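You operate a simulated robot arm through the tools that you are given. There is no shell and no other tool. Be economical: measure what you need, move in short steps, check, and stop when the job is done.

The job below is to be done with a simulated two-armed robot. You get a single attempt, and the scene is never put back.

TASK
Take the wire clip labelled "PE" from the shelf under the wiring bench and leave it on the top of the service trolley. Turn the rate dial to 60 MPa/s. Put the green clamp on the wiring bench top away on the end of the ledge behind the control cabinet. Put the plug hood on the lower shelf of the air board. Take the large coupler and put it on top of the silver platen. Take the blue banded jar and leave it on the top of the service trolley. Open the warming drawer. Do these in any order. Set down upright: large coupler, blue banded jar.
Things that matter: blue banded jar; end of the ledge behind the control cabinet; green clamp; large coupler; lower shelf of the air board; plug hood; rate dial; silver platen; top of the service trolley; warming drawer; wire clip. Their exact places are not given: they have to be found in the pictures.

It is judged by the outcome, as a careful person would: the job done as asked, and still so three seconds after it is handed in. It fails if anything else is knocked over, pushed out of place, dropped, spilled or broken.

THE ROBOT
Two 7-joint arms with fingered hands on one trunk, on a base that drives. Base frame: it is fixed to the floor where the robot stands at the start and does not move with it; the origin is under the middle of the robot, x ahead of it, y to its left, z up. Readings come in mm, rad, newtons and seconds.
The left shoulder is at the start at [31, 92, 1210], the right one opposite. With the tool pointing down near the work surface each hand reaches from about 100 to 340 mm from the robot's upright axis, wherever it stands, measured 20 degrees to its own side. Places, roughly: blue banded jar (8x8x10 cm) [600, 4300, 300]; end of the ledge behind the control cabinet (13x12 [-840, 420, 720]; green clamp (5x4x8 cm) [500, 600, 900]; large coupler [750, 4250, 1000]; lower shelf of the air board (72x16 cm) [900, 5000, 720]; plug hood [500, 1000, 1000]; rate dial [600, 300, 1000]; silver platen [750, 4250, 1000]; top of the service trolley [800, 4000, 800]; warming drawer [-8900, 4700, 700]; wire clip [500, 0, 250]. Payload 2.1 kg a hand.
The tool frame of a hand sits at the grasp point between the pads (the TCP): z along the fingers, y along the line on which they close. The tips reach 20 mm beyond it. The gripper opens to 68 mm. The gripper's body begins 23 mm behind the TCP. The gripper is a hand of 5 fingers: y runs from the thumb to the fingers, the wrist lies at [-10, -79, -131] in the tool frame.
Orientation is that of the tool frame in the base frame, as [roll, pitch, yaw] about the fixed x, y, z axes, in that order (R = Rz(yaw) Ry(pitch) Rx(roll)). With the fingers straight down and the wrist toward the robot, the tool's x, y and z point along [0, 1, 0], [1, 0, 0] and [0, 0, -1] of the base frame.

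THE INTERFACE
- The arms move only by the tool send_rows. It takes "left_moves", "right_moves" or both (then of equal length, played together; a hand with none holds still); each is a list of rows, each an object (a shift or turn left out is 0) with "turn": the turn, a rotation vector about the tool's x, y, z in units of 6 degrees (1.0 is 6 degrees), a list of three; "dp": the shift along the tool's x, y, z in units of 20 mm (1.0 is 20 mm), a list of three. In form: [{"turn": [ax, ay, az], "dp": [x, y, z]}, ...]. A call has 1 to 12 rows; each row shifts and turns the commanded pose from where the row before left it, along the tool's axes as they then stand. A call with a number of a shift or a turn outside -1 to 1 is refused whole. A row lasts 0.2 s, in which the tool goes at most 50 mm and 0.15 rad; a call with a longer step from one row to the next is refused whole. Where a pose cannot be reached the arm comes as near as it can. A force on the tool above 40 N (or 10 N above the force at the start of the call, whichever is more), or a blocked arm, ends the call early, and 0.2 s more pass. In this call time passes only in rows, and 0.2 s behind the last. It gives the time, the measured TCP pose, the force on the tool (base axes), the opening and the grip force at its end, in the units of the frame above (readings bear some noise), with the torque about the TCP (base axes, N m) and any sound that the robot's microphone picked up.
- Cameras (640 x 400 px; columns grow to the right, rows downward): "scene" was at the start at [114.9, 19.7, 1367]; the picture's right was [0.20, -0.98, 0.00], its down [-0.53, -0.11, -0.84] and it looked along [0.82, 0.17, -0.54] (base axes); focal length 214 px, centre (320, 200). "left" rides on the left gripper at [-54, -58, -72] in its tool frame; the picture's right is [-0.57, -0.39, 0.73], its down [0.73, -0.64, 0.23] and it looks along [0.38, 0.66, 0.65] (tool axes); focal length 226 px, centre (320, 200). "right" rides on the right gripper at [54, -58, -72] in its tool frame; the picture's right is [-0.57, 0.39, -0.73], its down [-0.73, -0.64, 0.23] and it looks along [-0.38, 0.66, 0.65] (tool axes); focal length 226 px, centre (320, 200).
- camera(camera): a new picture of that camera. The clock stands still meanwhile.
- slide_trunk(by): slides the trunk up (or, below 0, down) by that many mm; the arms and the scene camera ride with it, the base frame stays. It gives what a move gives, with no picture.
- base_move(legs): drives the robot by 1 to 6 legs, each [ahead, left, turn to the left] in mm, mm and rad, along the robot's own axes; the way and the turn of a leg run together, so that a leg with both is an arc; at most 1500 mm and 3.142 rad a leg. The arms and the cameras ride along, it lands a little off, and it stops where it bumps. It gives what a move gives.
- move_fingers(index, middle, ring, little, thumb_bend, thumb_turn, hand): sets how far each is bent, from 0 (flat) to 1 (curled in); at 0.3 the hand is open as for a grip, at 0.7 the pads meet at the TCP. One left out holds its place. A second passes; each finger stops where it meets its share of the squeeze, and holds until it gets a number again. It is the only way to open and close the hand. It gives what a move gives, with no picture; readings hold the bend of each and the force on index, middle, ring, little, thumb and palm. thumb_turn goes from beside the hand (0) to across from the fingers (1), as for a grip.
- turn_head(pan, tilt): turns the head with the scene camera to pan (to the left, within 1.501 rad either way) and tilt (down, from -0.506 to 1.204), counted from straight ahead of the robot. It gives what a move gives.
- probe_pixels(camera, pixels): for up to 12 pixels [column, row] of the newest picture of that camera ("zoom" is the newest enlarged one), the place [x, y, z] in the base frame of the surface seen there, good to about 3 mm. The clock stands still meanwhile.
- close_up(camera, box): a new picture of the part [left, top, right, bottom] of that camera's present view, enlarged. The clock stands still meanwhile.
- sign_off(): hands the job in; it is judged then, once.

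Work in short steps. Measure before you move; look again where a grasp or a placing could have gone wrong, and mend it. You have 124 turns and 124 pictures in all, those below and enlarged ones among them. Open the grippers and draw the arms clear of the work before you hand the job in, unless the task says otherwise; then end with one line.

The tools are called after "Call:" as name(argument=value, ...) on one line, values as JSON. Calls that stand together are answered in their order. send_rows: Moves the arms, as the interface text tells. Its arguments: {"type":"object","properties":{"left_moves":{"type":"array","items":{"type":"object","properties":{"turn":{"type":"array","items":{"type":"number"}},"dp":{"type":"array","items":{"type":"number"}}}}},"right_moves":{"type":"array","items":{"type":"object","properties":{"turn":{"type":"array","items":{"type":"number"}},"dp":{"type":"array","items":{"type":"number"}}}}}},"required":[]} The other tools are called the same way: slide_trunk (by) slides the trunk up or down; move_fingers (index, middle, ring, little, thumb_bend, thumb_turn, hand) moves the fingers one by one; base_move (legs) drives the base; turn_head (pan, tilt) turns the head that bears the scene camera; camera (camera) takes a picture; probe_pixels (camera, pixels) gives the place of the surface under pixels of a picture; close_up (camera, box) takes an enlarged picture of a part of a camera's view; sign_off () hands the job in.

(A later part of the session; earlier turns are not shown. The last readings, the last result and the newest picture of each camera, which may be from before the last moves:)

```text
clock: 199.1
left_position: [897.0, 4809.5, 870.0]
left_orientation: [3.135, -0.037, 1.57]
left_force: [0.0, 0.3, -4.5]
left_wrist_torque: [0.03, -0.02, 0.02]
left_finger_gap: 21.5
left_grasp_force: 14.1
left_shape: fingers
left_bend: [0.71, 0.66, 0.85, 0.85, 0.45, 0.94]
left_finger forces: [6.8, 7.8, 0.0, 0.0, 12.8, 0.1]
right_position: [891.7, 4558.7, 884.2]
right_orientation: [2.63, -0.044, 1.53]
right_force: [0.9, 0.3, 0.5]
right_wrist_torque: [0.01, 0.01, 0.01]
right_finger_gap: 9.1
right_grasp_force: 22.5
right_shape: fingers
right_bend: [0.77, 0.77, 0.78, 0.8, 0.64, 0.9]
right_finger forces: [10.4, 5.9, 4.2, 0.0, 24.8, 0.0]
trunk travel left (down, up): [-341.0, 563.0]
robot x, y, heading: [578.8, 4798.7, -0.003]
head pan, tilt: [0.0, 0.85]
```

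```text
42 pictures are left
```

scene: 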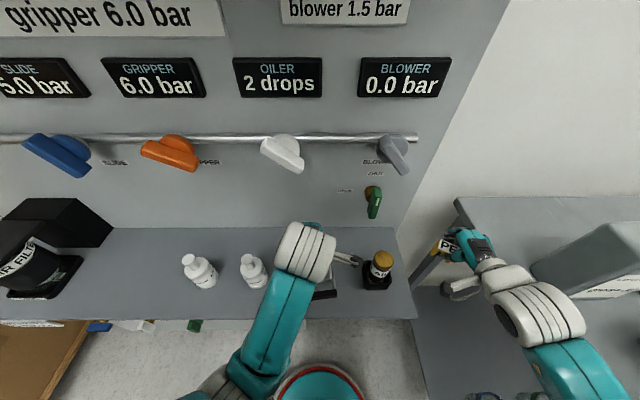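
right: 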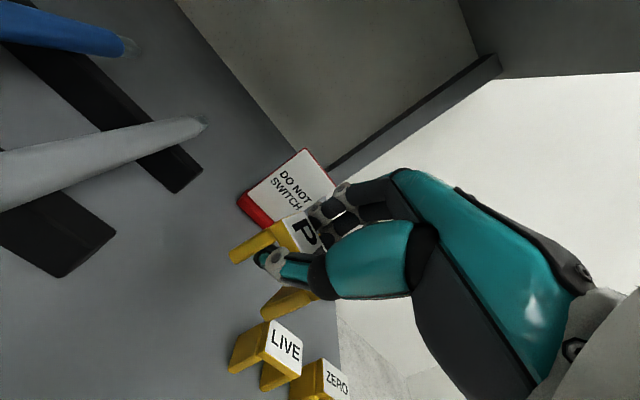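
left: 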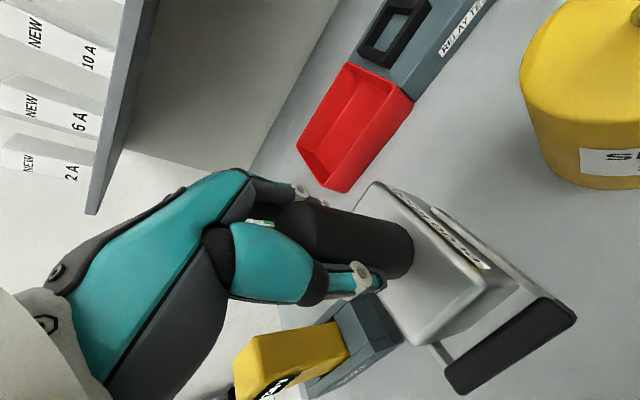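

Position (897,4810) is right. I lower the left hand ~42 mm with small last steps.

Call:
send_rows(left_moves=[{"dp": [0, 0, 0.8]}, {"dp": [0, 0, 0.8]}, {"dp": [0, 0, 0.25]}, {"dp": [0, 0, 0.2]}, {"dp": [0, 0, 0.1]}])

Call:
camera(camera="left")

```text
clock: 200.3
left_position: [912.5, 4820.2, 840.1]
left_orientation: [3.082, -0.062, 1.58]
left_force: [-0.3, 0.3, -3.7]
left_wrist_torque: [0.05, -0.03, 0.02]
left_finger_gap: 21.3
left_grasp_force: 13.3
left_shape: fingers
left_bend: [0.71, 0.66, 0.85, 0.85, 0.45, 0.94]
left_finger forces: [6.8, 7.5, 0.1, 0.0, 12.9, 0.0]
right_position: [893.9, 4557.8, 883.7]
right_orientation: [2.627, -0.045, 1.531]
right_force: [0.5, -0.9, -0.4]
right_wrist_torque: [-0.06, -0.06, 0.02]
right_finger_gap: 9.3
right_grasp_force: 22.7
right_shape: fingers
right_bend: [0.77, 0.77, 0.78, 0.8, 0.64, 0.9]
right_finger forces: [10.3, 6.0, 4.1, 0.1, 24.8, 0.0]
trunk travel left (down, up): [-341.0, 563.0]
robot x, y, heading: [577.1, 4798.0, -0.004]
head pan, tilt: [0.0, 0.85]
```

```text
41 pictures are left
```

left: 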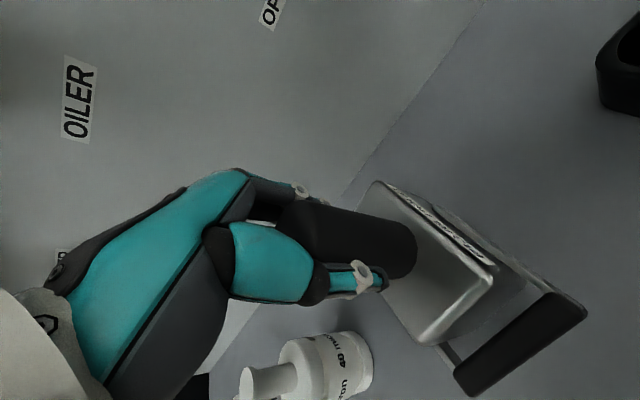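

Hand lowering is near its limit; I use the trunk for the last ~14 mm.

Call:
slide_trunk(by=-9)

Call:
send_rows(left_moves=[{"turn": [0.5, -0.3, 0]}])

Call:
slide_trunk(by=-4)

```text
clock: 201.0
left_position: [924.6, 4855.6, 827.8]
left_orientation: [3.037, -0.193, 1.587]
left_force: [-0.8, -0.2, -2.3]
left_wrist_torque: [-0.12, 0.1, 0.03]
left_finger_gap: 21.1
left_grasp_force: 13.2
left_shape: fingers
left_bend: [0.71, 0.72, 0.85, 0.85, 0.45, 0.93]
left_finger forces: [6.6, 6.8, 0.0, 0.0, 12.1, 0.0]
right_position: [892.8, 4557.6, 875.4]
right_orientation: [2.629, -0.042, 1.532]
right_force: [-0.2, 0.7, -0.9]
right_wrist_torque: [0.03, 0.02, 0.02]
right_finger_gap: 9.3
right_grasp_force: 23.1
right_shape: fingers
right_bend: [0.77, 0.77, 0.78, 0.8, 0.64, 0.9]
right_finger forces: [10.4, 5.8, 4.1, 0.0, 24.9, 0.0]
trunk travel left (down, up): [-332.0, 572.0]
robot x, y, heading: [580.2, 4799.3, -0.001]
head pan, tilt: [0.0, 0.85]
stopped: the arm was blocked; the commanded pose is now the measured one
```

```text
clock: 201.4
left_position: [923.4, 4858.9, 828.1]
left_orientation: [3.091, -0.171, 1.585]
left_force: [-0.2, -0.3, -2.8]
left_wrist_torque: [0.0, -0.15, 0.01]
left_finger_gap: 21.6
left_grasp_force: 15.0
left_shape: fingers
left_bend: [0.71, 0.72, 0.85, 0.85, 0.45, 0.93]
left_finger forces: [7.6, 8.4, 0.0, 0.1, 13.5, 0.1]
right_position: [893.3, 4558.2, 874.6]
right_orientation: [2.631, -0.043, 1.528]
right_force: [0.3, 1.2, -0.1]
right_wrist_torque: [-0.01, -0.02, 0.0]
right_finger_gap: 9.1
right_grasp_force: 22.3
right_shape: fingers
right_bend: [0.77, 0.77, 0.78, 0.8, 0.64, 0.9]
right_finger forces: [10.4, 5.8, 4.1, 0.0, 24.9, 0.0]
trunk travel left (down, up): [-332.0, 572.0]
robot x, y, heading: [579.4, 4800.0, -0.004]
head pan, tilt: [0.0, 0.85]
```

```text
clock: 201.9
left_position: [929.0, 4888.5, 820.6]
left_orientation: [3.07, -0.28, 1.597]
left_force: [-3.6, -1.8, 6.3]
left_wrist_torque: [0.02, -0.04, -0.03]
left_finger_gap: 3.1
left_grasp_force: 10.3
left_shape: fingers
left_bend: [0.73, 0.76, 0.85, 0.85, 0.67, 0.97]
left_finger forces: [8.4, 0.0, 0.0, 0.0, 12.9, 0.0]
right_position: [893.3, 4558.6, 870.8]
right_orientation: [2.628, -0.045, 1.531]
right_force: [0.2, -0.1, -1.0]
right_wrist_torque: [-0.04, 0.01, -0.02]
right_finger_gap: 9.0
right_grasp_force: 22.7
right_shape: fingers
right_bend: [0.77, 0.77, 0.78, 0.8, 0.64, 0.9]
right_finger forces: [10.4, 5.8, 4.2, 0.0, 24.8, 0.0]
trunk travel left (down, up): [-328.0, 576.0]
robot x, y, heading: [579.8, 4800.4, -0.006]
head pan, tilt: [0.0, 0.85]
```

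The left arm drifted to y 4888 and the grip changed. I look before doing anything else.

Call:
camera(camera="left")

Call:
camera(camera="scene")

```text
40 pictures are left
```

left: 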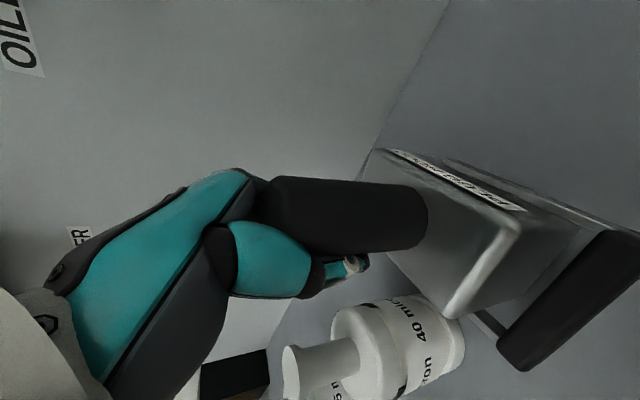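

```text
39 pictures are left
```

scene: 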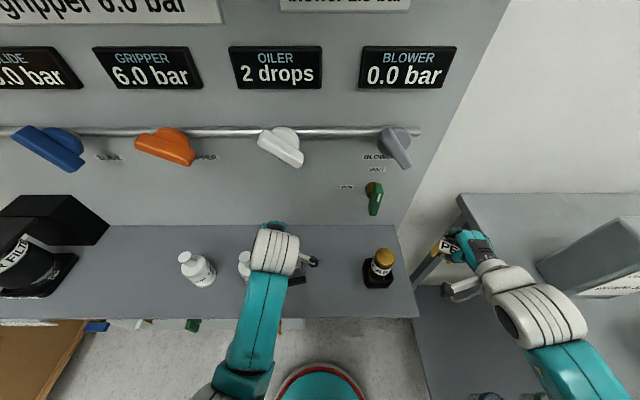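

The hood stands on the shelf, close to a white bottle. I open the hand and rise in small steps.

Call:
move_fingers(hand="left", index=0.25, middle=0.25, ring=0.25, little=0.25, thumb_bend=0.2)

Call:
camera(camera="left")

```text
clock: 203.1
left_position: [927.6, 4890.1, 819.9]
left_orientation: [3.072, -0.283, 1.595]
left_force: [0.1, -0.3, -0.1]
left_wrist_torque: [0.02, 0.01, 0.01]
left_finger_gap: 72.0
left_grasp_force: 0.0
left_shape: fingers
left_bend: [0.25, 0.25, 0.25, 0.25, 0.2, 0.98]
left_finger forces: [0.0, 0.0, 0.0, 0.1, 0.1, 0.0]
right_position: [892.3, 4558.6, 869.6]
right_orientation: [2.63, -0.043, 1.532]
right_force: [-0.1, 0.0, 0.2]
right_wrist_torque: [0.0, -0.02, 0.02]
right_finger_gap: 9.3
right_grasp_force: 22.3
right_shape: fingers
right_bend: [0.77, 0.77, 0.78, 0.8, 0.64, 0.9]
right_finger forces: [10.4, 5.9, 4.1, 0.1, 24.8, 0.0]
trunk travel left (down, up): [-328.0, 576.0]
robot x, y, heading: [581.4, 4801.9, 0.0]
head pan, tilt: [0.0, 0.85]
stopped (left hand): the arm was blocked; the commanded pose is now the measured one
```

```text
38 pictures are left
```

left: 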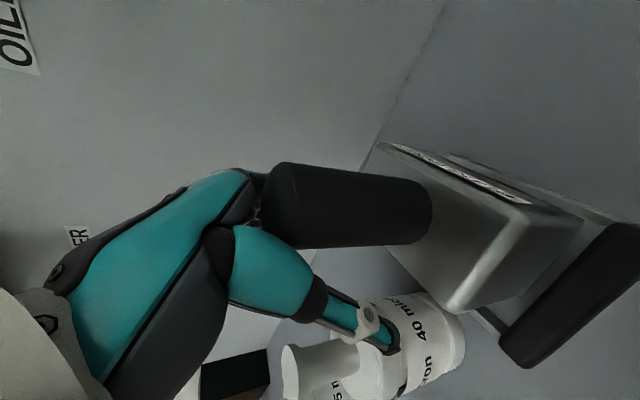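

The fingers are free of force. I raise the hand straight up.

Call:
send_rows(left_moves=[{"dp": [0.14, 0, -0.48]}, {"dp": [0.28, 0, -0.96]}, {"dp": [0.28, 0, -0.96]}, {"dp": [0.28, 0, -0.96]}, {"dp": [0.28, 0, -0.96]}, {"dp": [0.28, 0, -0.96]}, {"dp": [0.28, 0, -0.96]}])

Call:
base_move(legs=[[-200, 0, 0]])

Call:
camera(camera="scene")

```text
clock: 204.7
left_position: [919.0, 4889.2, 949.5]
left_orientation: [3.074, -0.28, 1.596]
left_force: [0.4, -0.4, 0.7]
left_wrist_torque: [-0.01, 0.02, -0.03]
left_finger_gap: 72.4
left_grasp_force: 0.0
left_shape: fingers
left_bend: [0.25, 0.25, 0.25, 0.25, 0.2, 0.98]
left_finger forces: [0.1, 0.0, 0.1, 0.0, 0.0, 0.0]
right_position: [893.2, 4558.0, 872.1]
right_orientation: [2.629, -0.044, 1.531]
right_force: [0.9, 0.4, -1.1]
right_wrist_torque: [-0.02, 0.02, 0.03]
right_finger_gap: 9.1
right_grasp_force: 22.7
right_shape: fingers
right_bend: [0.77, 0.77, 0.78, 0.8, 0.64, 0.89]
right_finger forces: [10.4, 5.9, 4.2, 0.1, 24.7, 0.0]
trunk travel left (down, up): [-328.0, 576.0]
robot x, y, heading: [575.4, 4804.0, -0.007]
head pan, tilt: [0.0, 0.85]
```

```text
clock: 206.3
left_position: [723.9, 4890.0, 950.2]
left_orientation: [3.072, -0.28, 1.592]
left_force: [-0.2, 0.4, 0.1]
left_wrist_torque: [0.01, 0.01, 0.0]
left_finger_gap: 72.5
left_grasp_force: 0.0
left_shape: fingers
left_bend: [0.25, 0.25, 0.25, 0.25, 0.2, 0.98]
left_finger forces: [0.1, 0.0, 0.1, 0.1, 0.0, 0.0]
right_position: [696.4, 4559.2, 871.2]
right_orientation: [2.629, -0.045, 1.53]
right_force: [-0.9, -0.1, 0.2]
right_wrist_torque: [-0.02, 0.03, -0.03]
right_finger_gap: 9.1
right_grasp_force: 22.4
right_shape: fingers
right_bend: [0.77, 0.77, 0.78, 0.8, 0.64, 0.89]
right_finger forces: [10.4, 6.0, 4.1, 0.0, 24.7, 0.0]
trunk travel left (down, up): [-328.0, 576.0]
robot x, y, heading: [384.4, 4802.4, -0.004]
head pan, tilt: [0.0, 0.85]
```

```text
37 pictures are left
```

scene: 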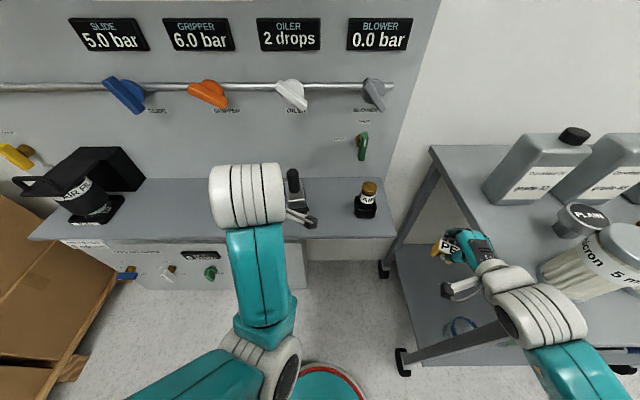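

Hood stands on the shelf. I tuck the left hand aside, raise the trunk 200 mm, and travel along the trolley to y≈4050.

Call:
send_rows(left_moves=[{"turn": [0, -0.27, 0], "dp": [1, -0.7, 0]}, {"turn": [0, -0.27, 0], "dp": [1, -0.7, 0]}, {"turn": [0, -0.27, 0], "dp": [1, -0.7, 0]}, {"turn": [0, -0.27, 0], "dp": [1, -0.7, 0]}, {"turn": [0, -0.27, 0], "dp": [1, -0.7, 0]}, {"turn": [0, -0.27, 0], "dp": [1, -0.7, 0]}, {"turn": [0, -0.27, 0], "dp": [1, -0.7, 0]}, {"turn": [0, -0.27, 0], "dp": [1, -0.7, 0]}, {"turn": [0, -0.27, 0], "dp": [1, -0.7, 0]}, {"turn": [0, -0.27, 0], "dp": [1, -0.7, 0]}])

Call:
slide_trunk(by=200)

Call:
base_move(legs=[[0, -745, 0]])

Call:
camera(camera="scene")

```text
clock: 208.5
left_position: [634.3, 5083.3, 928.4]
left_orientation: [3.077, 0.002, 1.573]
left_force: [-0.1, 0.2, 0.4]
left_wrist_torque: [0.02, -0.03, 0.0]
left_finger_gap: 72.5
left_grasp_force: 0.2
left_shape: fingers
left_bend: [0.25, 0.25, 0.25, 0.25, 0.2, 0.98]
left_finger forces: [0.0, 0.0, 0.0, 0.0, 0.1, 0.0]
left hand out of reach, approached as far as the arm can: row 3, 4, 5, 6, 7, 8, 9
right_position: [695.9, 4559.6, 871.1]
right_orientation: [2.63, -0.041, 1.529]
right_force: [0.1, -0.7, -0.4]
right_wrist_torque: [0.02, 0.01, -0.01]
right_finger_gap: 9.1
right_grasp_force: 22.9
right_shape: fingers
right_bend: [0.77, 0.77, 0.78, 0.8, 0.64, 0.89]
right_finger forces: [10.4, 6.0, 4.2, 0.1, 24.6, 0.0]
trunk travel left (down, up): [-328.0, 576.0]
robot x, y, heading: [383.7, 4801.5, -0.01]
head pan, tilt: [0.0, 0.85]
```

```text
clock: 210.7
left_position: [634.5, 5083.0, 1129.4]
left_orientation: [3.075, 0.001, 1.573]
left_force: [-0.2, 0.5, 0.4]
left_wrist_torque: [0.02, -0.01, 0.01]
left_finger_gap: 72.6
left_grasp_force: 0.0
left_shape: fingers
left_bend: [0.25, 0.25, 0.25, 0.25, 0.2, 0.98]
left_finger forces: [0.1, 0.0, 0.1, 0.0, 0.0, 0.0]
right_position: [696.0, 4559.1, 1071.5]
right_orientation: [2.63, -0.043, 1.528]
right_force: [-0.3, 0.3, -1.0]
right_wrist_torque: [0.0, -0.03, 0.0]
right_finger_gap: 9.2
right_grasp_force: 22.5
right_shape: fingers
right_bend: [0.77, 0.77, 0.78, 0.8, 0.64, 0.89]
right_finger forces: [10.4, 5.9, 4.2, 0.0, 24.6, 0.1]
trunk travel left (down, up): [-528.0, 376.0]
robot x, y, heading: [382.3, 4800.0, -0.008]
head pan, tilt: [0.0, 0.85]
```

```text
clock: 212.8
left_position: [592.4, 4860.3, 1127.3]
left_orientation: [3.077, 0.001, 1.653]
left_force: [0.3, 0.5, -0.5]
left_wrist_torque: [-0.02, 0.0, -0.01]
left_finger_gap: 72.8
left_grasp_force: 0.0
left_shape: fingers
left_bend: [0.25, 0.25, 0.25, 0.25, 0.2, 0.98]
left_finger forces: [0.1, 0.0, 0.0, 0.0, 0.0, 0.0]
right_position: [695.5, 4340.9, 1072.2]
right_orientation: [2.63, -0.042, 1.609]
right_force: [0.2, 0.8, 0.5]
right_wrist_torque: [-0.01, 0.0, -0.02]
right_finger_gap: 9.0
right_grasp_force: 22.6
right_shape: fingers
right_bend: [0.77, 0.77, 0.78, 0.8, 0.64, 0.89]
right_finger forces: [10.4, 5.8, 4.1, 0.0, 24.4, 0.0]
trunk travel left (down, up): [-528.0, 376.0]
robot x, y, heading: [368.7, 4556.0, 0.071]
head pan, tilt: [0.0, 0.85]
stopped in leg 1: the robot was blocked; the commanded pose is now the measured one
```

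```text
36 pictures are left
```

scene: 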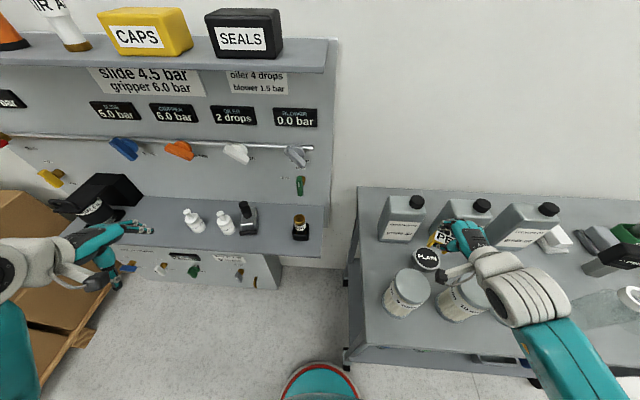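

The base bumped at the trolley's corner (no items moved). I step back, straighten, and continue along the trolley at x≈300.

Call:
base_move(legs=[[-20, 30, 0], [-50, 0, -0.071], [0, -560, 0]])

Call:
turn_head(pan=-0.3, tilt=0.8)

Call:
camera(camera="scene")

```text
clock: 217.0
left_position: [541.8, 4308.1, 1128.2]
left_orientation: [3.074, 0.002, 1.578]
left_force: [-0.5, 0.5, 0.8]
left_wrist_torque: [0.01, 0.01, 0.01]
left_finger_gap: 72.6
left_grasp_force: 0.1
left_shape: fingers
left_bend: [0.25, 0.25, 0.25, 0.25, 0.2, 0.98]
left_finger forces: [0.0, 0.0, 0.0, 0.1, 0.0, 0.0]
right_position: [606.0, 3782.7, 1071.6]
right_orientation: [2.631, -0.043, 1.532]
right_force: [0.7, 0.4, -0.6]
right_wrist_torque: [-0.02, 0.03, 0.01]
right_finger_gap: 9.1
right_grasp_force: 22.1
right_shape: fingers
right_bend: [0.77, 0.77, 0.78, 0.8, 0.64, 0.89]
right_finger forces: [10.4, 6.0, 4.0, 0.0, 24.5, 0.0]
trunk travel left (down, up): [-528.0, 376.0]
robot x, y, heading: [293.7, 4024.5, -0.005]
head pan, tilt: [0.0, 0.85]
```

```text
clock: 217.8
left_position: [540.5, 4308.1, 1129.4]
left_orientation: [3.075, 0.004, 1.577]
left_force: [0.3, -0.3, 0.4]
left_wrist_torque: [0.0, -0.02, 0.01]
left_finger_gap: 72.5
left_grasp_force: 0.1
left_shape: fingers
left_bend: [0.25, 0.25, 0.25, 0.25, 0.2, 0.98]
left_finger forces: [0.1, 0.1, 0.0, 0.0, 0.0, 0.1]
right_position: [606.2, 3783.5, 1072.0]
right_orientation: [2.631, -0.044, 1.535]
right_force: [0.3, 0.4, 0.1]
right_wrist_torque: [0.01, 0.0, 0.01]
right_finger_gap: 9.1
right_grasp_force: 22.2
right_shape: fingers
right_bend: [0.77, 0.77, 0.78, 0.8, 0.64, 0.89]
right_finger forces: [10.3, 5.9, 4.0, 0.0, 24.5, 0.0]
trunk travel left (down, up): [-528.0, 376.0]
robot x, y, heading: [292.3, 4021.0, -0.005]
head pan, tilt: [-0.3, 0.799]
```

```text
35 pictures are left
```

scene: 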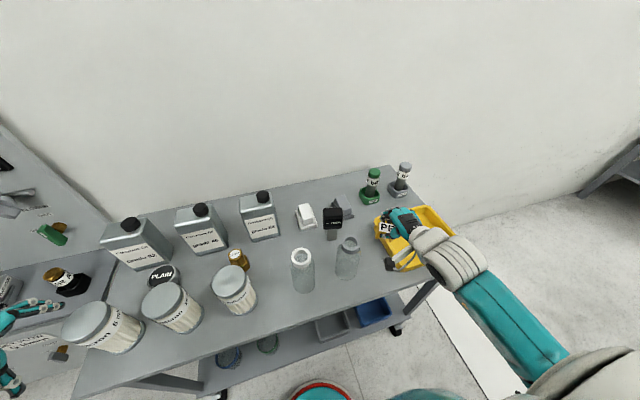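

I probe free areas of the trolley top for clip and jar, plus coupler and platen.

Call:
probe_pixels(camera="scene", pixels=[[275, 300], [275, 265], [310, 305], [375, 275], [240, 253], [240, 268], [163, 270], [163, 285], [285, 325], [275, 245], [330, 295], [345, 300]])

Call:
close_up(camera="scene", box=[130, 220, 290, 380])

```text
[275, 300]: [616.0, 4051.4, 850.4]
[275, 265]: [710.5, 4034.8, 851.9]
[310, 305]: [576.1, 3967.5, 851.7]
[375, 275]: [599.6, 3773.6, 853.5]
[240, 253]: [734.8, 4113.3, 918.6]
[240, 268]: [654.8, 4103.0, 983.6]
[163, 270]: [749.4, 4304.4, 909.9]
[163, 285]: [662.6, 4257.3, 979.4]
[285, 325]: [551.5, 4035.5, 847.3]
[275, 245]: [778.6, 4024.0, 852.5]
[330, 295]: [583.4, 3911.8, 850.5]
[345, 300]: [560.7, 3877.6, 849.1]
```

```text
2.50 times, centred on (210, 300) of scene
```

zoom: 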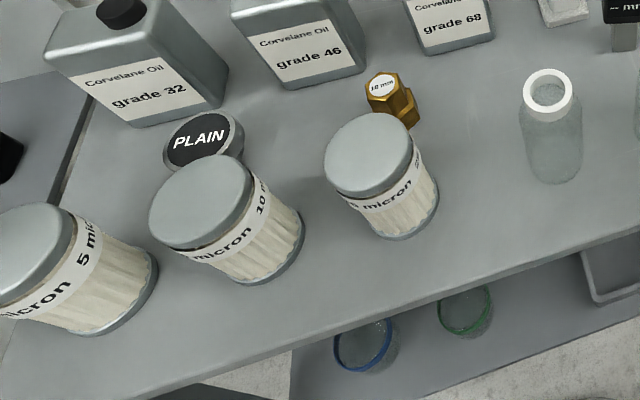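

Clip spot: (585,4020), front strip between filter and glass bottle. I shift the base by (−29,+237) and lower the trunk 165 mm.

Call:
base_move(legs=[[-27, 235, 0.005]])

Call:
slide_trunk(by=-165)

Call:
camera(camera="right")

```text
clock: 219.6
left_position: [515.2, 4546.5, 1128.4]
left_orientation: [3.074, 0.002, 1.579]
left_force: [0.3, -0.1, 0.9]
left_wrist_torque: [-0.01, -0.06, 0.01]
left_finger_gap: 72.6
left_grasp_force: 0.1
left_shape: fingers
left_bend: [0.25, 0.25, 0.25, 0.25, 0.2, 0.98]
left_finger forces: [0.0, 0.0, 0.0, 0.1, 0.1, 0.1]
right_position: [580.3, 4019.8, 1072.1]
right_orientation: [2.631, -0.042, 1.533]
right_force: [0.2, -0.1, 0.4]
right_wrist_torque: [-0.02, 0.01, 0.0]
right_finger_gap: 8.9
right_grasp_force: 22.3
right_shape: fingers
right_bend: [0.77, 0.77, 0.78, 0.8, 0.64, 0.89]
right_finger forces: [10.3, 5.9, 4.1, 0.1, 24.2, 0.0]
trunk travel left (down, up): [-528.0, 376.0]
robot x, y, heading: [262.9, 4255.9, -0.005]
head pan, tilt: [-0.3, 0.799]
```

```text
clock: 221.4
left_position: [516.1, 4545.6, 962.7]
left_orientation: [3.075, 0.001, 1.576]
left_force: [-0.9, 0.5, 0.3]
left_wrist_torque: [-0.06, 0.0, -0.01]
left_finger_gap: 72.3
left_grasp_force: 0.1
left_shape: fingers
left_bend: [0.25, 0.25, 0.25, 0.25, 0.2, 0.98]
left_finger forces: [0.0, 0.0, 0.0, 0.0, 0.0, 0.0]
right_position: [579.8, 4021.1, 905.9]
right_orientation: [2.631, -0.043, 1.535]
right_force: [0.0, -0.3, 0.2]
right_wrist_torque: [0.01, -0.01, 0.02]
right_finger_gap: 9.0
right_grasp_force: 22.3
right_shape: fingers
right_bend: [0.77, 0.77, 0.78, 0.8, 0.64, 0.89]
right_finger forces: [10.5, 5.9, 4.1, 0.1, 24.3, 0.0]
trunk travel left (down, up): [-363.0, 541.0]
robot x, y, heading: [264.6, 4262.4, -0.006]
head pan, tilt: [-0.3, 0.799]
```

```text
33 pictures are left
```

right: 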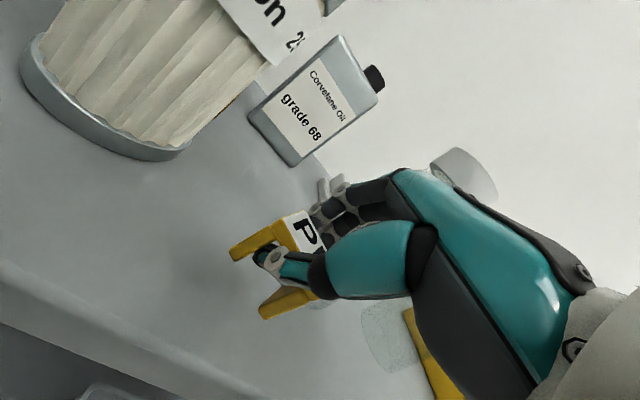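

Clip is over a free strip. I lower 14 mm, then 3 mm.

Call:
slide_trunk(by=-14)

Call:
slide_trunk(by=-3)

Call:
move_fingers(hand="right", index=0.45, middle=0.45, ring=0.45, little=0.45, thumb_bend=0.3)

Call:
slide_trunk(by=160)

Call:
camera(camera="scene")

```text
clock: 222.1
left_position: [515.6, 4544.8, 949.2]
left_orientation: [3.075, 0.002, 1.576]
left_force: [0.0, -0.1, 0.6]
left_wrist_torque: [-0.01, -0.01, 0.01]
left_finger_gap: 72.5
left_grasp_force: 0.1
left_shape: fingers
left_bend: [0.25, 0.25, 0.25, 0.25, 0.2, 0.98]
left_finger forces: [0.1, 0.0, 0.0, 0.0, 0.1, 0.1]
right_position: [580.7, 4019.6, 892.3]
right_orientation: [2.629, -0.042, 1.534]
right_force: [-0.8, 0.0, -0.1]
right_wrist_torque: [0.0, 0.02, 0.01]
right_finger_gap: 8.9
right_grasp_force: 22.8
right_shape: fingers
right_bend: [0.77, 0.77, 0.78, 0.8, 0.64, 0.89]
right_finger forces: [10.4, 5.9, 4.0, 0.1, 24.2, 0.0]
trunk travel left (down, up): [-349.0, 555.0]
robot x, y, heading: [266.9, 4256.8, -0.001]
head pan, tilt: [-0.3, 0.799]
```

```text
clock: 222.6
left_position: [515.3, 4545.3, 946.4]
left_orientation: [3.075, 0.003, 1.576]
left_force: [0.4, 0.2, -0.4]
left_wrist_torque: [0.01, -0.01, -0.01]
left_finger_gap: 72.3
left_grasp_force: 0.0
left_shape: fingers
left_bend: [0.25, 0.25, 0.25, 0.25, 0.2, 0.98]
left_finger forces: [0.0, 0.0, 0.1, 0.0, 0.0, 0.0]
right_position: [580.1, 4019.7, 887.9]
right_orientation: [2.631, -0.043, 1.533]
right_force: [0.4, 0.0, -0.5]
right_wrist_torque: [-0.01, -0.01, -0.03]
right_finger_gap: 9.3
right_grasp_force: 21.8
right_shape: fingers
right_bend: [0.77, 0.77, 0.78, 0.8, 0.64, 0.89]
right_finger forces: [10.4, 5.9, 4.0, 0.0, 24.3, 0.0]
trunk travel left (down, up): [-346.0, 558.0]
robot x, y, heading: [270.6, 4258.3, -0.005]
head pan, tilt: [-0.3, 0.799]
```

```text
clock: 223.6
left_position: [515.1, 4545.7, 947.2]
left_orientation: [3.074, 0.002, 1.579]
left_force: [-1.0, -0.3, 0.2]
left_wrist_torque: [0.03, 0.0, -0.01]
left_finger_gap: 72.2
left_grasp_force: 0.1
left_shape: fingers
left_bend: [0.25, 0.25, 0.25, 0.25, 0.2, 0.98]
left_finger forces: [0.0, 0.0, 0.0, 0.1, 0.1, 0.1]
right_position: [580.0, 4019.2, 889.4]
right_orientation: [2.629, -0.042, 1.533]
right_force: [-0.1, -0.2, -0.5]
right_wrist_torque: [-0.02, 0.03, 0.02]
right_finger_gap: 49.5
right_grasp_force: 0.1
right_shape: fingers
right_bend: [0.45, 0.45, 0.45, 0.45, 0.3, 0.98]
right_finger forces: [0.0, 0.0, 0.0, 0.0, 0.1, 0.0]
trunk travel left (down, up): [-346.0, 558.0]
robot x, y, heading: [267.5, 4259.2, -0.002]
head pan, tilt: [-0.3, 0.799]
```

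```text
clock: 225.4
left_position: [516.1, 4544.7, 1107.3]
left_orientation: [3.077, 0.001, 1.578]
left_force: [-0.1, 0.8, 0.3]
left_wrist_torque: [-0.01, 0.02, -0.03]
left_finger_gap: 72.4
left_grasp_force: 0.1
left_shape: fingers
left_bend: [0.25, 0.25, 0.25, 0.25, 0.2, 0.98]
left_finger forces: [0.0, 0.0, 0.0, 0.0, 0.1, 0.1]
right_position: [580.1, 4021.1, 1048.7]
right_orientation: [2.63, -0.043, 1.534]
right_force: [-0.5, 0.5, 0.1]
right_wrist_torque: [-0.01, 0.03, -0.04]
right_finger_gap: 49.7
right_grasp_force: 0.1
right_shape: fingers
right_bend: [0.45, 0.45, 0.45, 0.45, 0.3, 0.98]
right_finger forces: [0.0, 0.1, 0.1, 0.1, 0.1, 0.1]
trunk travel left (down, up): [-506.0, 398.0]
robot x, y, heading: [268.5, 4259.4, -0.002]
head pan, tilt: [-0.3, 0.799]
```

```text
32 pictures are left
```

scene: 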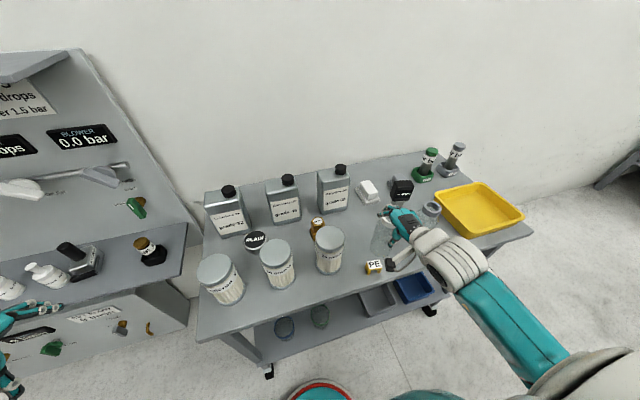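

The PE clip stands on the trolley. Next the coupler: I zoom in and measure coupler, platen and filters.

Call:
close_up(camera="scene", box=[190, 200, 370, 310])

```text
3.56 times, centred on (280, 255) of scene
```

zoom: 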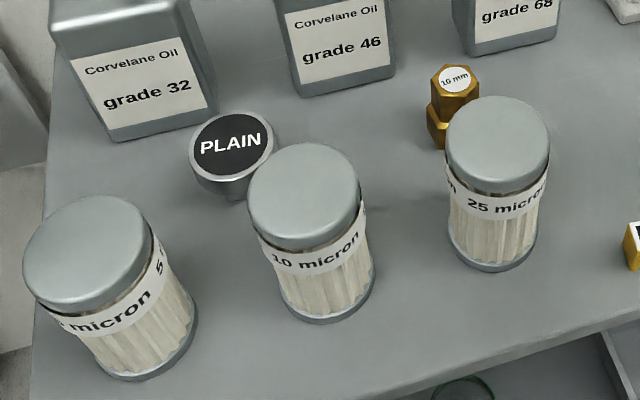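

Call:
probe_pixels(camera="zoom", pixels=[[455, 78], [432, 88], [478, 92], [455, 98], [437, 140], [497, 110], [497, 185], [231, 140], [195, 165], [272, 130], [305, 150], [305, 240]])

```text
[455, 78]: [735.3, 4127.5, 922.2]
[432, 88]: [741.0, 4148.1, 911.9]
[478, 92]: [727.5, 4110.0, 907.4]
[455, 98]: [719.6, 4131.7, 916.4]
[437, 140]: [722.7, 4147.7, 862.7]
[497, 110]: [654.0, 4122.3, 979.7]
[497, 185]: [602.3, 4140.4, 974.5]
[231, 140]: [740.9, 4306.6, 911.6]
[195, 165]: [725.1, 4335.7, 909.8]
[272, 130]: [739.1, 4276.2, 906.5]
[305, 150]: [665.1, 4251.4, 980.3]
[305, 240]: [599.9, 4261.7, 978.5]
```

Coupler: centre (735,4129), r≈19, top 920; platen centre (741,4306), top 911. I move the base to (305,4172), straighten the right hand, turn it to yaw ≈2.07 and open it.

Call:
base_move(legs=[[37, -87, 0.002]])

Call:
send_rows(right_moves=[{"turn": [0.82, 0, 0]}, {"turn": [0.82, 0, 0]}, {"turn": [0.82, 0, 0]}, {"turn": [0.82, 0, 0]}, {"turn": [0.82, 0, 0]}, {"turn": [0.8, 0.2, 0]}, {"turn": [0, 0.2, -0.86]}, {"turn": [0, 0, -0.86]}, {"turn": [0, 0, -0.86]}, {"turn": [0, 0, -0.86]}, {"turn": [0, 0, -0.86]}, {"turn": [0, 0, -0.86]}])

Call:
move_fingers(hand="right", index=0.3, middle=0.3, ring=0.3, little=0.3, thumb_bend=0.3)

```text
clock: 226.5
left_position: [552.7, 4458.5, 1106.2]
left_orientation: [3.077, 0.001, 1.578]
left_force: [0.0, 0.5, -0.4]
left_wrist_torque: [0.01, 0.0, 0.0]
left_finger_gap: 72.4
left_grasp_force: 0.0
left_shape: fingers
left_bend: [0.25, 0.25, 0.25, 0.25, 0.2, 0.98]
left_finger forces: [0.1, 0.1, 0.0, 0.1, 0.0, 0.0]
right_position: [617.5, 3934.3, 1048.8]
right_orientation: [2.631, -0.042, 1.533]
right_force: [-0.3, 0.6, 0.3]
right_wrist_torque: [-0.02, 0.0, -0.02]
right_finger_gap: 49.5
right_grasp_force: 0.0
right_shape: fingers
right_bend: [0.45, 0.45, 0.45, 0.45, 0.3, 0.98]
right_finger forces: [0.0, 0.0, 0.0, 0.0, 0.0, 0.0]
trunk travel left (down, up): [-506.0, 398.0]
robot x, y, heading: [300.9, 4178.3, 0.002]
head pan, tilt: [-0.3, 0.799]
```

```text
clock: 229.1
left_position: [553.1, 4459.5, 1107.5]
left_orientation: [3.077, 0.0, 1.578]
left_force: [0.5, -0.3, 0.2]
left_wrist_torque: [-0.03, -0.03, 0.01]
left_finger_gap: 72.2
left_grasp_force: 0.0
left_shape: fingers
left_bend: [0.25, 0.25, 0.25, 0.25, 0.2, 0.98]
left_finger forces: [0.1, 0.0, 0.0, 0.1, 0.0, 0.1]
right_position: [622.1, 3960.6, 1045.9]
right_orientation: [3.088, -0.106, 2.047]
right_force: [1.0, 0.1, -0.8]
right_wrist_torque: [-0.01, -0.05, 0.01]
right_finger_gap: 49.8
right_grasp_force: 0.0
right_shape: fingers
right_bend: [0.45, 0.45, 0.45, 0.45, 0.3, 0.98]
right_finger forces: [0.1, 0.1, 0.0, 0.0, 0.0, 0.1]
right hand out of reach, approached as far as the arm can: row 11, 12
trunk travel left (down, up): [-506.0, 398.0]
robot x, y, heading: [299.8, 4171.2, -0.005]
head pan, tilt: [-0.3, 0.799]
```

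```text
clock: 230.1
left_position: [552.6, 4458.8, 1107.6]
left_orientation: [3.075, 0.002, 1.581]
left_force: [-0.7, 0.3, -0.7]
left_wrist_torque: [0.0, 0.01, 0.02]
left_finger_gap: 72.5
left_grasp_force: 0.1
left_shape: fingers
left_bend: [0.25, 0.25, 0.25, 0.25, 0.2, 0.98]
left_finger forces: [0.0, 0.0, 0.0, 0.0, 0.1, 0.0]
right_position: [620.7, 3959.5, 1047.0]
right_orientation: [3.089, -0.108, 2.048]
right_force: [-0.3, 0.4, 0.1]
right_wrist_torque: [0.0, -0.01, 0.03]
right_finger_gap: 62.2
right_grasp_force: 0.1
right_shape: fingers
right_bend: [0.3, 0.3, 0.3, 0.3, 0.3, 0.98]
right_finger forces: [0.0, 0.0, 0.0, 0.0, 0.0, 0.0]
trunk travel left (down, up): [-506.0, 398.0]
robot x, y, heading: [304.0, 4175.7, -0.003]
head pan, tilt: [-0.3, 0.799]
```

Small tilt fix and shift over the coupler at height ~1045.

Call:
send_rows(right_moves=[{"dp": [0.49, 0.9, 0], "turn": [0.25, -0.5, 0]}, {"dp": [0.49, 0.9, 0], "turn": [0.25, -0.5, 0]}, {"dp": [0.49, 0.9, 0]}, {"dp": [0.49, 0.9, 0]}, {"dp": [0.49, 0.9, 0]}, {"dp": [0.49, 0.9, 0]}, {"dp": [0.49, 0.9, 0]}, {"dp": [0.49, 0.9, 0]}, {"dp": [0.49, 0.9, 0]}, {"dp": [0.49, 0.9, 0]}])

Call:
slide_trunk(by=-80)

Call:
camera(camera="right")

```text
clock: 232.3
left_position: [553.1, 4460.3, 1105.3]
left_orientation: [3.079, 0.0, 1.58]
left_force: [-0.6, 1.1, 0.0]
left_wrist_torque: [-0.04, -0.01, 0.03]
left_finger_gap: 72.5
left_grasp_force: 0.1
left_shape: fingers
left_bend: [0.25, 0.25, 0.25, 0.25, 0.2, 0.98]
left_finger forces: [0.0, 0.1, 0.0, 0.0, 0.0, 0.1]
right_position: [731.8, 4133.3, 1044.0]
right_orientation: [-3.133, 0.032, 2.074]
right_force: [0.0, 0.3, 0.2]
right_wrist_torque: [-0.02, 0.0, 0.01]
right_finger_gap: 62.3
right_grasp_force: 0.2
right_shape: fingers
right_bend: [0.3, 0.3, 0.3, 0.3, 0.3, 0.98]
right_finger forces: [0.0, 0.0, 0.1, 0.0, 0.1, 0.0]
trunk travel left (down, up): [-506.0, 398.0]
robot x, y, heading: [300.3, 4176.0, -0.001]
head pan, tilt: [-0.3, 0.799]
```

```text
clock: 233.5
left_position: [551.9, 4460.2, 1026.2]
left_orientation: [3.075, 0.0, 1.579]
left_force: [0.5, 0.1, -0.6]
left_wrist_torque: [0.0, 0.0, 0.0]
left_finger_gap: 72.6
left_grasp_force: 0.0
left_shape: fingers
left_bend: [0.25, 0.25, 0.25, 0.25, 0.2, 0.98]
left_finger forces: [0.1, 0.1, 0.1, 0.0, 0.0, 0.0]
right_position: [731.3, 4132.3, 963.9]
right_orientation: [-3.131, 0.029, 2.076]
right_force: [0.0, -0.2, 0.0]
right_wrist_torque: [0.01, 0.01, 0.02]
right_finger_gap: 62.3
right_grasp_force: 0.1
right_shape: fingers
right_bend: [0.3, 0.3, 0.3, 0.3, 0.3, 0.98]
right_finger forces: [0.0, 0.1, 0.1, 0.0, 0.1, 0.1]
trunk travel left (down, up): [-426.0, 478.0]
robot x, y, heading: [308.6, 4174.1, 0.001]
head pan, tilt: [-0.3, 0.799]
```

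```text
30 pictures are left
```

right: 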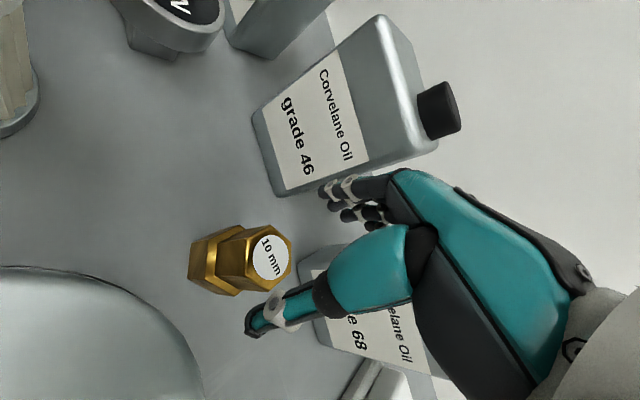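

The coupler ("10 mm") is right below. I move the left hand 80 mm outward from the filter, then lower the trunk 60 mm and look.

Call:
send_rows(left_moves=[{"dp": [1, 0, -0.3]}, {"dp": [1, 0, -0.3]}, {"dp": [1, 0, -0.3]}, {"dp": [1, 0, -0.3]}], right_moves=[{"dp": [-0.1, 0.05, 0]}, {"dp": [-0.1, 0.05, 0]}, {"dp": [0, 0, 0]}, {"dp": [0, 0, 0]}])

Call:
slide_trunk(by=-60)

Call:
camera(camera="right")

```text
clock: 234.5
left_position: [550.9, 4541.6, 1051.6]
left_orientation: [3.075, 0.001, 1.576]
left_force: [-0.2, 0.2, -0.1]
left_wrist_torque: [0.01, 0.0, 0.0]
left_finger_gap: 72.5
left_grasp_force: 0.1
left_shape: fingers
left_bend: [0.25, 0.25, 0.25, 0.25, 0.2, 0.98]
left_finger forces: [0.0, 0.0, 0.0, 0.0, 0.0, 0.0]
right_position: [735.5, 4129.6, 963.6]
right_orientation: [-3.131, 0.031, 2.075]
right_force: [-0.1, -0.3, -0.3]
right_wrist_torque: [-0.01, 0.0, -0.03]
right_finger_gap: 62.1
right_grasp_force: 0.0
right_shape: fingers
right_bend: [0.3, 0.3, 0.3, 0.3, 0.3, 0.98]
right_finger forces: [0.1, 0.0, 0.0, 0.0, 0.0, 0.0]
trunk travel left (down, up): [-426.0, 478.0]
robot x, y, heading: [303.1, 4171.1, 0.001]
head pan, tilt: [-0.3, 0.799]
```

```text
clock: 235.4
left_position: [550.6, 4539.1, 992.5]
left_orientation: [3.079, 0.002, 1.578]
left_force: [-1.2, 0.2, 0.0]
left_wrist_torque: [0.0, 0.0, 0.02]
left_finger_gap: 72.5
left_grasp_force: 0.0
left_shape: fingers
left_bend: [0.25, 0.25, 0.25, 0.25, 0.2, 0.98]
left_finger forces: [0.0, 0.0, 0.0, 0.1, 0.1, 0.1]
right_position: [736.9, 4132.5, 911.6]
right_orientation: [3.14, 0.022, 2.07]
right_force: [-0.5, -0.2, 14.1]
right_wrist_torque: [0.32, 1.23, 0.0]
right_finger_gap: 62.3
right_grasp_force: 0.0
right_shape: fingers
right_bend: [0.3, 0.3, 0.3, 0.3, 0.3, 0.98]
right_finger forces: [0.0, 0.1, 0.0, 0.0, 0.0, 0.0]
trunk travel left (down, up): [-369.0, 535.0]
robot x, y, heading: [305.8, 4171.0, -0.003]
head pan, tilt: [-0.3, 0.799]
stopped: the force on the tool passed its limit at 55 N (the readings are from after the stop); the commanded pose is now the measured one
```

```text
29 pictures are left
```

right: 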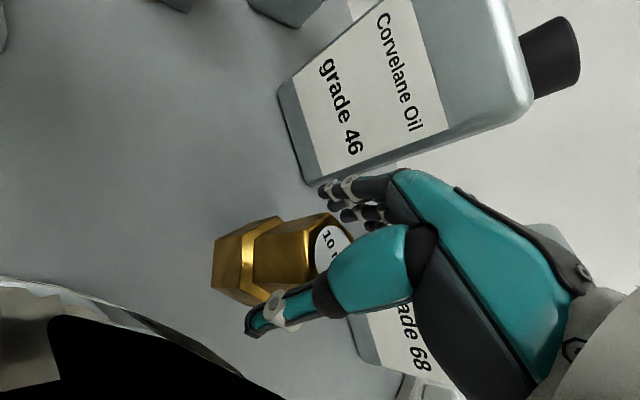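

The hand's camera touches the filter lid. I rise 25 mm, rotate the hand to yaw ≈1.58 so that the camera clears it, and lower again.

Call:
send_rows(right_moves=[{"dp": [0, 0, -0.6]}, {"dp": [0, 0, -0.8]}, {"turn": [0, 0, 0.94]}, {"turn": [0, 0, 0.94]}, {"turn": [0, 0, 0.94]}, {"turn": [0, 0, 0.94]}, {"turn": [0, 0, 0.94]}])

Call:
camera(camera="scene")

```text
clock: 237.0
left_position: [549.9, 4539.4, 992.3]
left_orientation: [3.078, 0.004, 1.578]
left_force: [-0.5, 0.4, 0.1]
left_wrist_torque: [0.02, 0.01, 0.0]
left_finger_gap: 72.6
left_grasp_force: 0.0
left_shape: fingers
left_bend: [0.25, 0.25, 0.25, 0.25, 0.2, 0.98]
left_finger forces: [0.0, 0.1, 0.0, 0.0, 0.0, 0.0]
right_position: [736.7, 4132.3, 939.4]
right_orientation: [3.131, 0.019, 1.577]
right_force: [0.4, 0.0, 0.1]
right_wrist_torque: [-0.03, 0.0, 0.03]
right_finger_gap: 61.9
right_grasp_force: 0.2
right_shape: fingers
right_bend: [0.3, 0.3, 0.3, 0.3, 0.3, 0.98]
right_finger forces: [0.1, 0.0, 0.1, 0.1, 0.0, 0.1]
trunk travel left (down, up): [-369.0, 535.0]
robot x, y, heading: [300.0, 4172.6, -0.003]
head pan, tilt: [-0.3, 0.799]
```

```text
28 pictures are left
```

scene: 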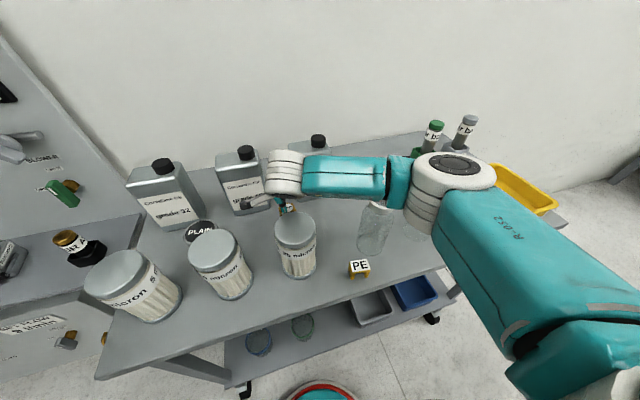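

Clear now. I lower 36 mm by the hand and close on the coupler.

Call:
send_rows(right_moves=[{"dp": [-0.1, 0, 0.6]}, {"dp": [0, 0, 0.6]}, {"dp": [0, 0, 0.6]}])

Call:
move_fingers(hand="right", index=0.8, middle=0.8, ring=0.8, little=0.8, thumb_bend=0.8)

```text
clock: 237.8
left_position: [552.1, 4539.9, 993.5]
left_orientation: [3.077, 0.003, 1.578]
left_force: [0.0, -0.7, 0.5]
left_wrist_torque: [-0.01, 0.0, 0.0]
left_finger_gap: 72.6
left_grasp_force: 0.1
left_shape: fingers
left_bend: [0.25, 0.25, 0.25, 0.25, 0.2, 0.98]
left_finger forces: [0.0, 0.1, 0.0, 0.0, 0.0, 0.1]
right_position: [737.5, 4129.7, 903.7]
right_orientation: [3.132, 0.02, 1.577]
right_force: [-0.2, -0.5, 0.1]
right_wrist_torque: [-0.02, -0.01, 0.01]
right_finger_gap: 62.1
right_grasp_force: 0.0
right_shape: fingers
right_bend: [0.3, 0.3, 0.3, 0.3, 0.3, 0.98]
right_finger forces: [0.0, 0.0, 0.0, 0.0, 0.2, 0.0]
trunk travel left (down, up): [-369.0, 535.0]
robot x, y, heading: [303.5, 4175.6, -0.006]
head pan, tilt: [-0.3, 0.799]
```

```text
clock: 238.8
left_position: [549.2, 4540.3, 992.4]
left_orientation: [3.078, 0.003, 1.579]
left_force: [0.1, -0.1, -0.3]
left_wrist_torque: [-0.01, -0.01, -0.03]
left_finger_gap: 72.5
left_grasp_force: 0.1
left_shape: fingers
left_bend: [0.25, 0.25, 0.25, 0.25, 0.2, 0.98]
left_finger forces: [0.1, 0.0, 0.0, 0.0, 0.1, 0.1]
right_position: [736.2, 4129.1, 903.8]
right_orientation: [3.131, 0.018, 1.579]
right_force: [1.3, -0.9, 2.5]
right_wrist_torque: [-0.05, -0.17, 0.0]
right_finger_gap: 28.1
right_grasp_force: 25.2
right_shape: fingers
right_bend: [0.71, 0.58, 0.72, 0.79, 0.51, 0.92]
right_finger forces: [7.6, 9.7, 7.3, 2.1, 24.4, 0.0]
trunk travel left (down, up): [-369.0, 535.0]
robot x, y, heading: [302.0, 4176.3, -0.006]
head pan, tilt: [-0.3, 0.799]
```

Coupler gripped (25 N). I lift 100 mm with the trunk, carry it 177 mm left over the platen, and look.

Call:
slide_trunk(by=100)

Call:
base_move(legs=[[4, 178, 0.004]])

Call:
camera(camera="right")

```text
clock: 240.1
left_position: [551.3, 4539.6, 1091.9]
left_orientation: [3.078, 0.001, 1.578]
left_force: [0.7, 1.0, -0.2]
left_wrist_torque: [0.02, -0.01, 0.01]
left_finger_gap: 72.7
left_grasp_force: 0.2
left_shape: fingers
left_bend: [0.25, 0.25, 0.25, 0.25, 0.2, 0.98]
left_finger forces: [0.1, 0.0, 0.0, 0.1, 0.0, 0.1]
right_position: [738.2, 4130.1, 1003.2]
right_orientation: [3.131, 0.02, 1.579]
right_force: [-0.2, -0.3, -3.8]
right_wrist_torque: [0.0, -0.02, -0.02]
right_finger_gap: 28.0
right_grasp_force: 23.8
right_shape: fingers
right_bend: [0.72, 0.59, 0.72, 0.79, 0.51, 0.92]
right_finger forces: [7.0, 7.7, 7.0, 2.0, 23.0, 0.0]
trunk travel left (down, up): [-469.0, 435.0]
robot x, y, heading: [303.0, 4174.8, 0.002]
head pan, tilt: [-0.3, 0.799]
```

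```text
clock: 241.6
left_position: [554.4, 4716.1, 1093.5]
left_orientation: [3.079, 0.001, 1.58]
left_force: [-0.9, 0.3, -0.3]
left_wrist_torque: [-0.01, -0.01, 0.0]
left_finger_gap: 72.2
left_grasp_force: 0.1
left_shape: fingers
left_bend: [0.25, 0.25, 0.25, 0.25, 0.2, 0.98]
left_finger forces: [0.0, 0.0, 0.1, 0.0, 0.0, 0.1]
right_position: [742.3, 4307.3, 1003.1]
right_orientation: [3.132, 0.021, 1.578]
right_force: [1.2, -0.5, -3.0]
right_wrist_torque: [0.02, 0.01, -0.02]
right_finger_gap: 27.7
right_grasp_force: 23.6
right_shape: fingers
right_bend: [0.72, 0.59, 0.72, 0.79, 0.51, 0.92]
right_finger forces: [7.2, 7.6, 7.1, 1.9, 23.1, 0.0]
trunk travel left (down, up): [-469.0, 435.0]
robot x, y, heading: [308.3, 4350.1, -0.003]
head pan, tilt: [-0.3, 0.799]
```

```text
27 pictures are left
```

right: 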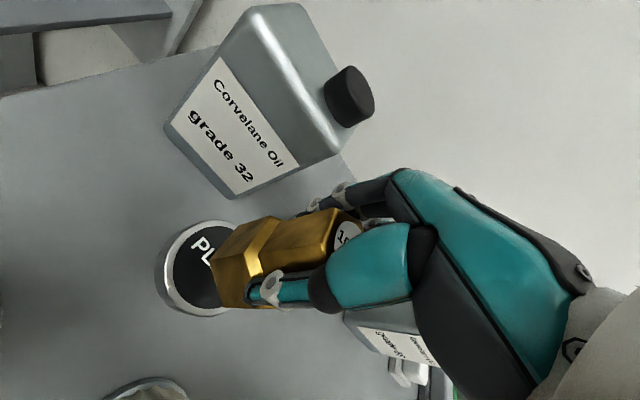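

The coupler is above the platen. I probe the platen rim from this view to refine the centre.

Call:
probe_pixels(camera="right", pixels=[[163, 265], [180, 232], [215, 225], [180, 300], [205, 312], [195, 265], [215, 270], [245, 290]])

```text
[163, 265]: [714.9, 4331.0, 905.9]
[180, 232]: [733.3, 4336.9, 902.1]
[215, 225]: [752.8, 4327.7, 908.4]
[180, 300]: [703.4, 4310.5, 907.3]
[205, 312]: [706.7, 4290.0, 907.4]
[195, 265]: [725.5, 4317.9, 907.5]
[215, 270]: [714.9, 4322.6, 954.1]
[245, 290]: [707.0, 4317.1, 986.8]
```

Platen centre ≈(734,4304), top ≈909. I shift by (−7,−3) mm, lower 36 mm, then in fine steps.

Call:
send_rows(right_moves=[{"dp": [-0.15, -0.35, 0]}, {"dp": [0, 0, 0.6]}, {"dp": [0, 0, 0.6]}, {"dp": [0, 0, 0.5]}])

Call:
send_rows(right_moves=[{"dp": [0, 0, 0.15]}, {"dp": [0, 0, 0.15]}])

Call:
camera(camera="right")

```text
clock: 242.6
left_position: [554.4, 4716.0, 1092.6]
left_orientation: [3.079, 0.002, 1.579]
left_force: [-0.2, -0.5, 0.1]
left_wrist_torque: [0.01, -0.02, -0.01]
left_finger_gap: 72.4
left_grasp_force: 0.0
left_shape: fingers
left_bend: [0.25, 0.25, 0.25, 0.25, 0.2, 0.98]
left_finger forces: [0.0, 0.1, 0.0, 0.1, 0.1, 0.0]
right_position: [734.8, 4303.8, 967.6]
right_orientation: [3.133, 0.019, 1.58]
right_force: [0.4, -0.6, -2.2]
right_wrist_torque: [0.02, 0.01, -0.02]
right_finger_gap: 27.8
right_grasp_force: 23.3
right_shape: fingers
right_bend: [0.72, 0.59, 0.72, 0.79, 0.5, 0.92]
right_finger forces: [7.1, 7.7, 7.2, 1.9, 23.0, 0.0]
trunk travel left (down, up): [-469.0, 435.0]
robot x, y, heading: [307.0, 4349.9, -0.001]
head pan, tilt: [-0.3, 0.799]
```

```text
clock: 243.2
left_position: [555.2, 4716.4, 1091.7]
left_orientation: [3.08, 0.002, 1.579]
left_force: [0.5, -0.3, -0.1]
left_wrist_torque: [0.0, -0.01, 0.01]
left_finger_gap: 72.5
left_grasp_force: 0.0
left_shape: fingers
left_bend: [0.25, 0.25, 0.25, 0.25, 0.2, 0.98]
left_finger forces: [0.0, 0.0, 0.0, 0.0, 0.1, 0.0]
right_position: [734.6, 4301.7, 963.4]
right_orientation: [3.131, 0.018, 1.579]
right_force: [0.6, -0.1, -2.5]
right_wrist_torque: [0.03, -0.03, 0.03]
right_finger_gap: 27.7
right_grasp_force: 23.2
right_shape: fingers
right_bend: [0.72, 0.59, 0.72, 0.79, 0.5, 0.92]
right_finger forces: [7.2, 7.5, 7.2, 2.0, 23.1, 0.0]
trunk travel left (down, up): [-469.0, 435.0]
robot x, y, heading: [305.2, 4350.2, 0.001]
head pan, tilt: [-0.3, 0.799]
```

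```text
26 pictures are left
```

right: 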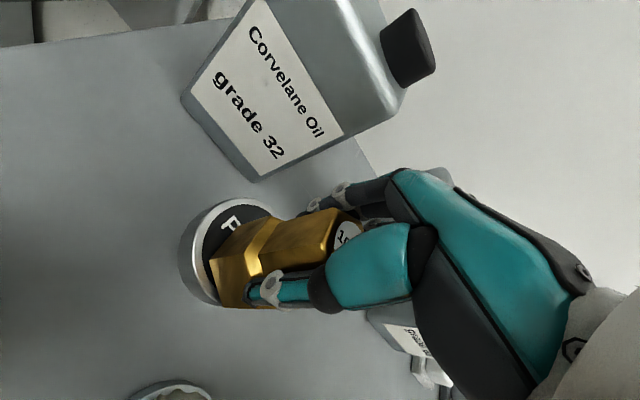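

Not yet in contact. I probe the coupler's lower edge against the platen rim to check centring.

Call:
probe_pixels(camera="right", pixels=[[184, 255], [200, 220], [240, 203], [190, 285], [205, 300], [214, 265], [222, 300], [228, 240], [215, 225], [203, 260]])

```text
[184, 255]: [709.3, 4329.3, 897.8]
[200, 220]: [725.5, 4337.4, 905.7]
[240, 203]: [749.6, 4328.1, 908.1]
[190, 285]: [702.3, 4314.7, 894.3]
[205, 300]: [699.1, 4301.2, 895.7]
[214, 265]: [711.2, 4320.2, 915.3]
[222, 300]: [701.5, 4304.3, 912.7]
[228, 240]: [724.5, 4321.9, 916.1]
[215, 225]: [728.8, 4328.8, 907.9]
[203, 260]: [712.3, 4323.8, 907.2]
```

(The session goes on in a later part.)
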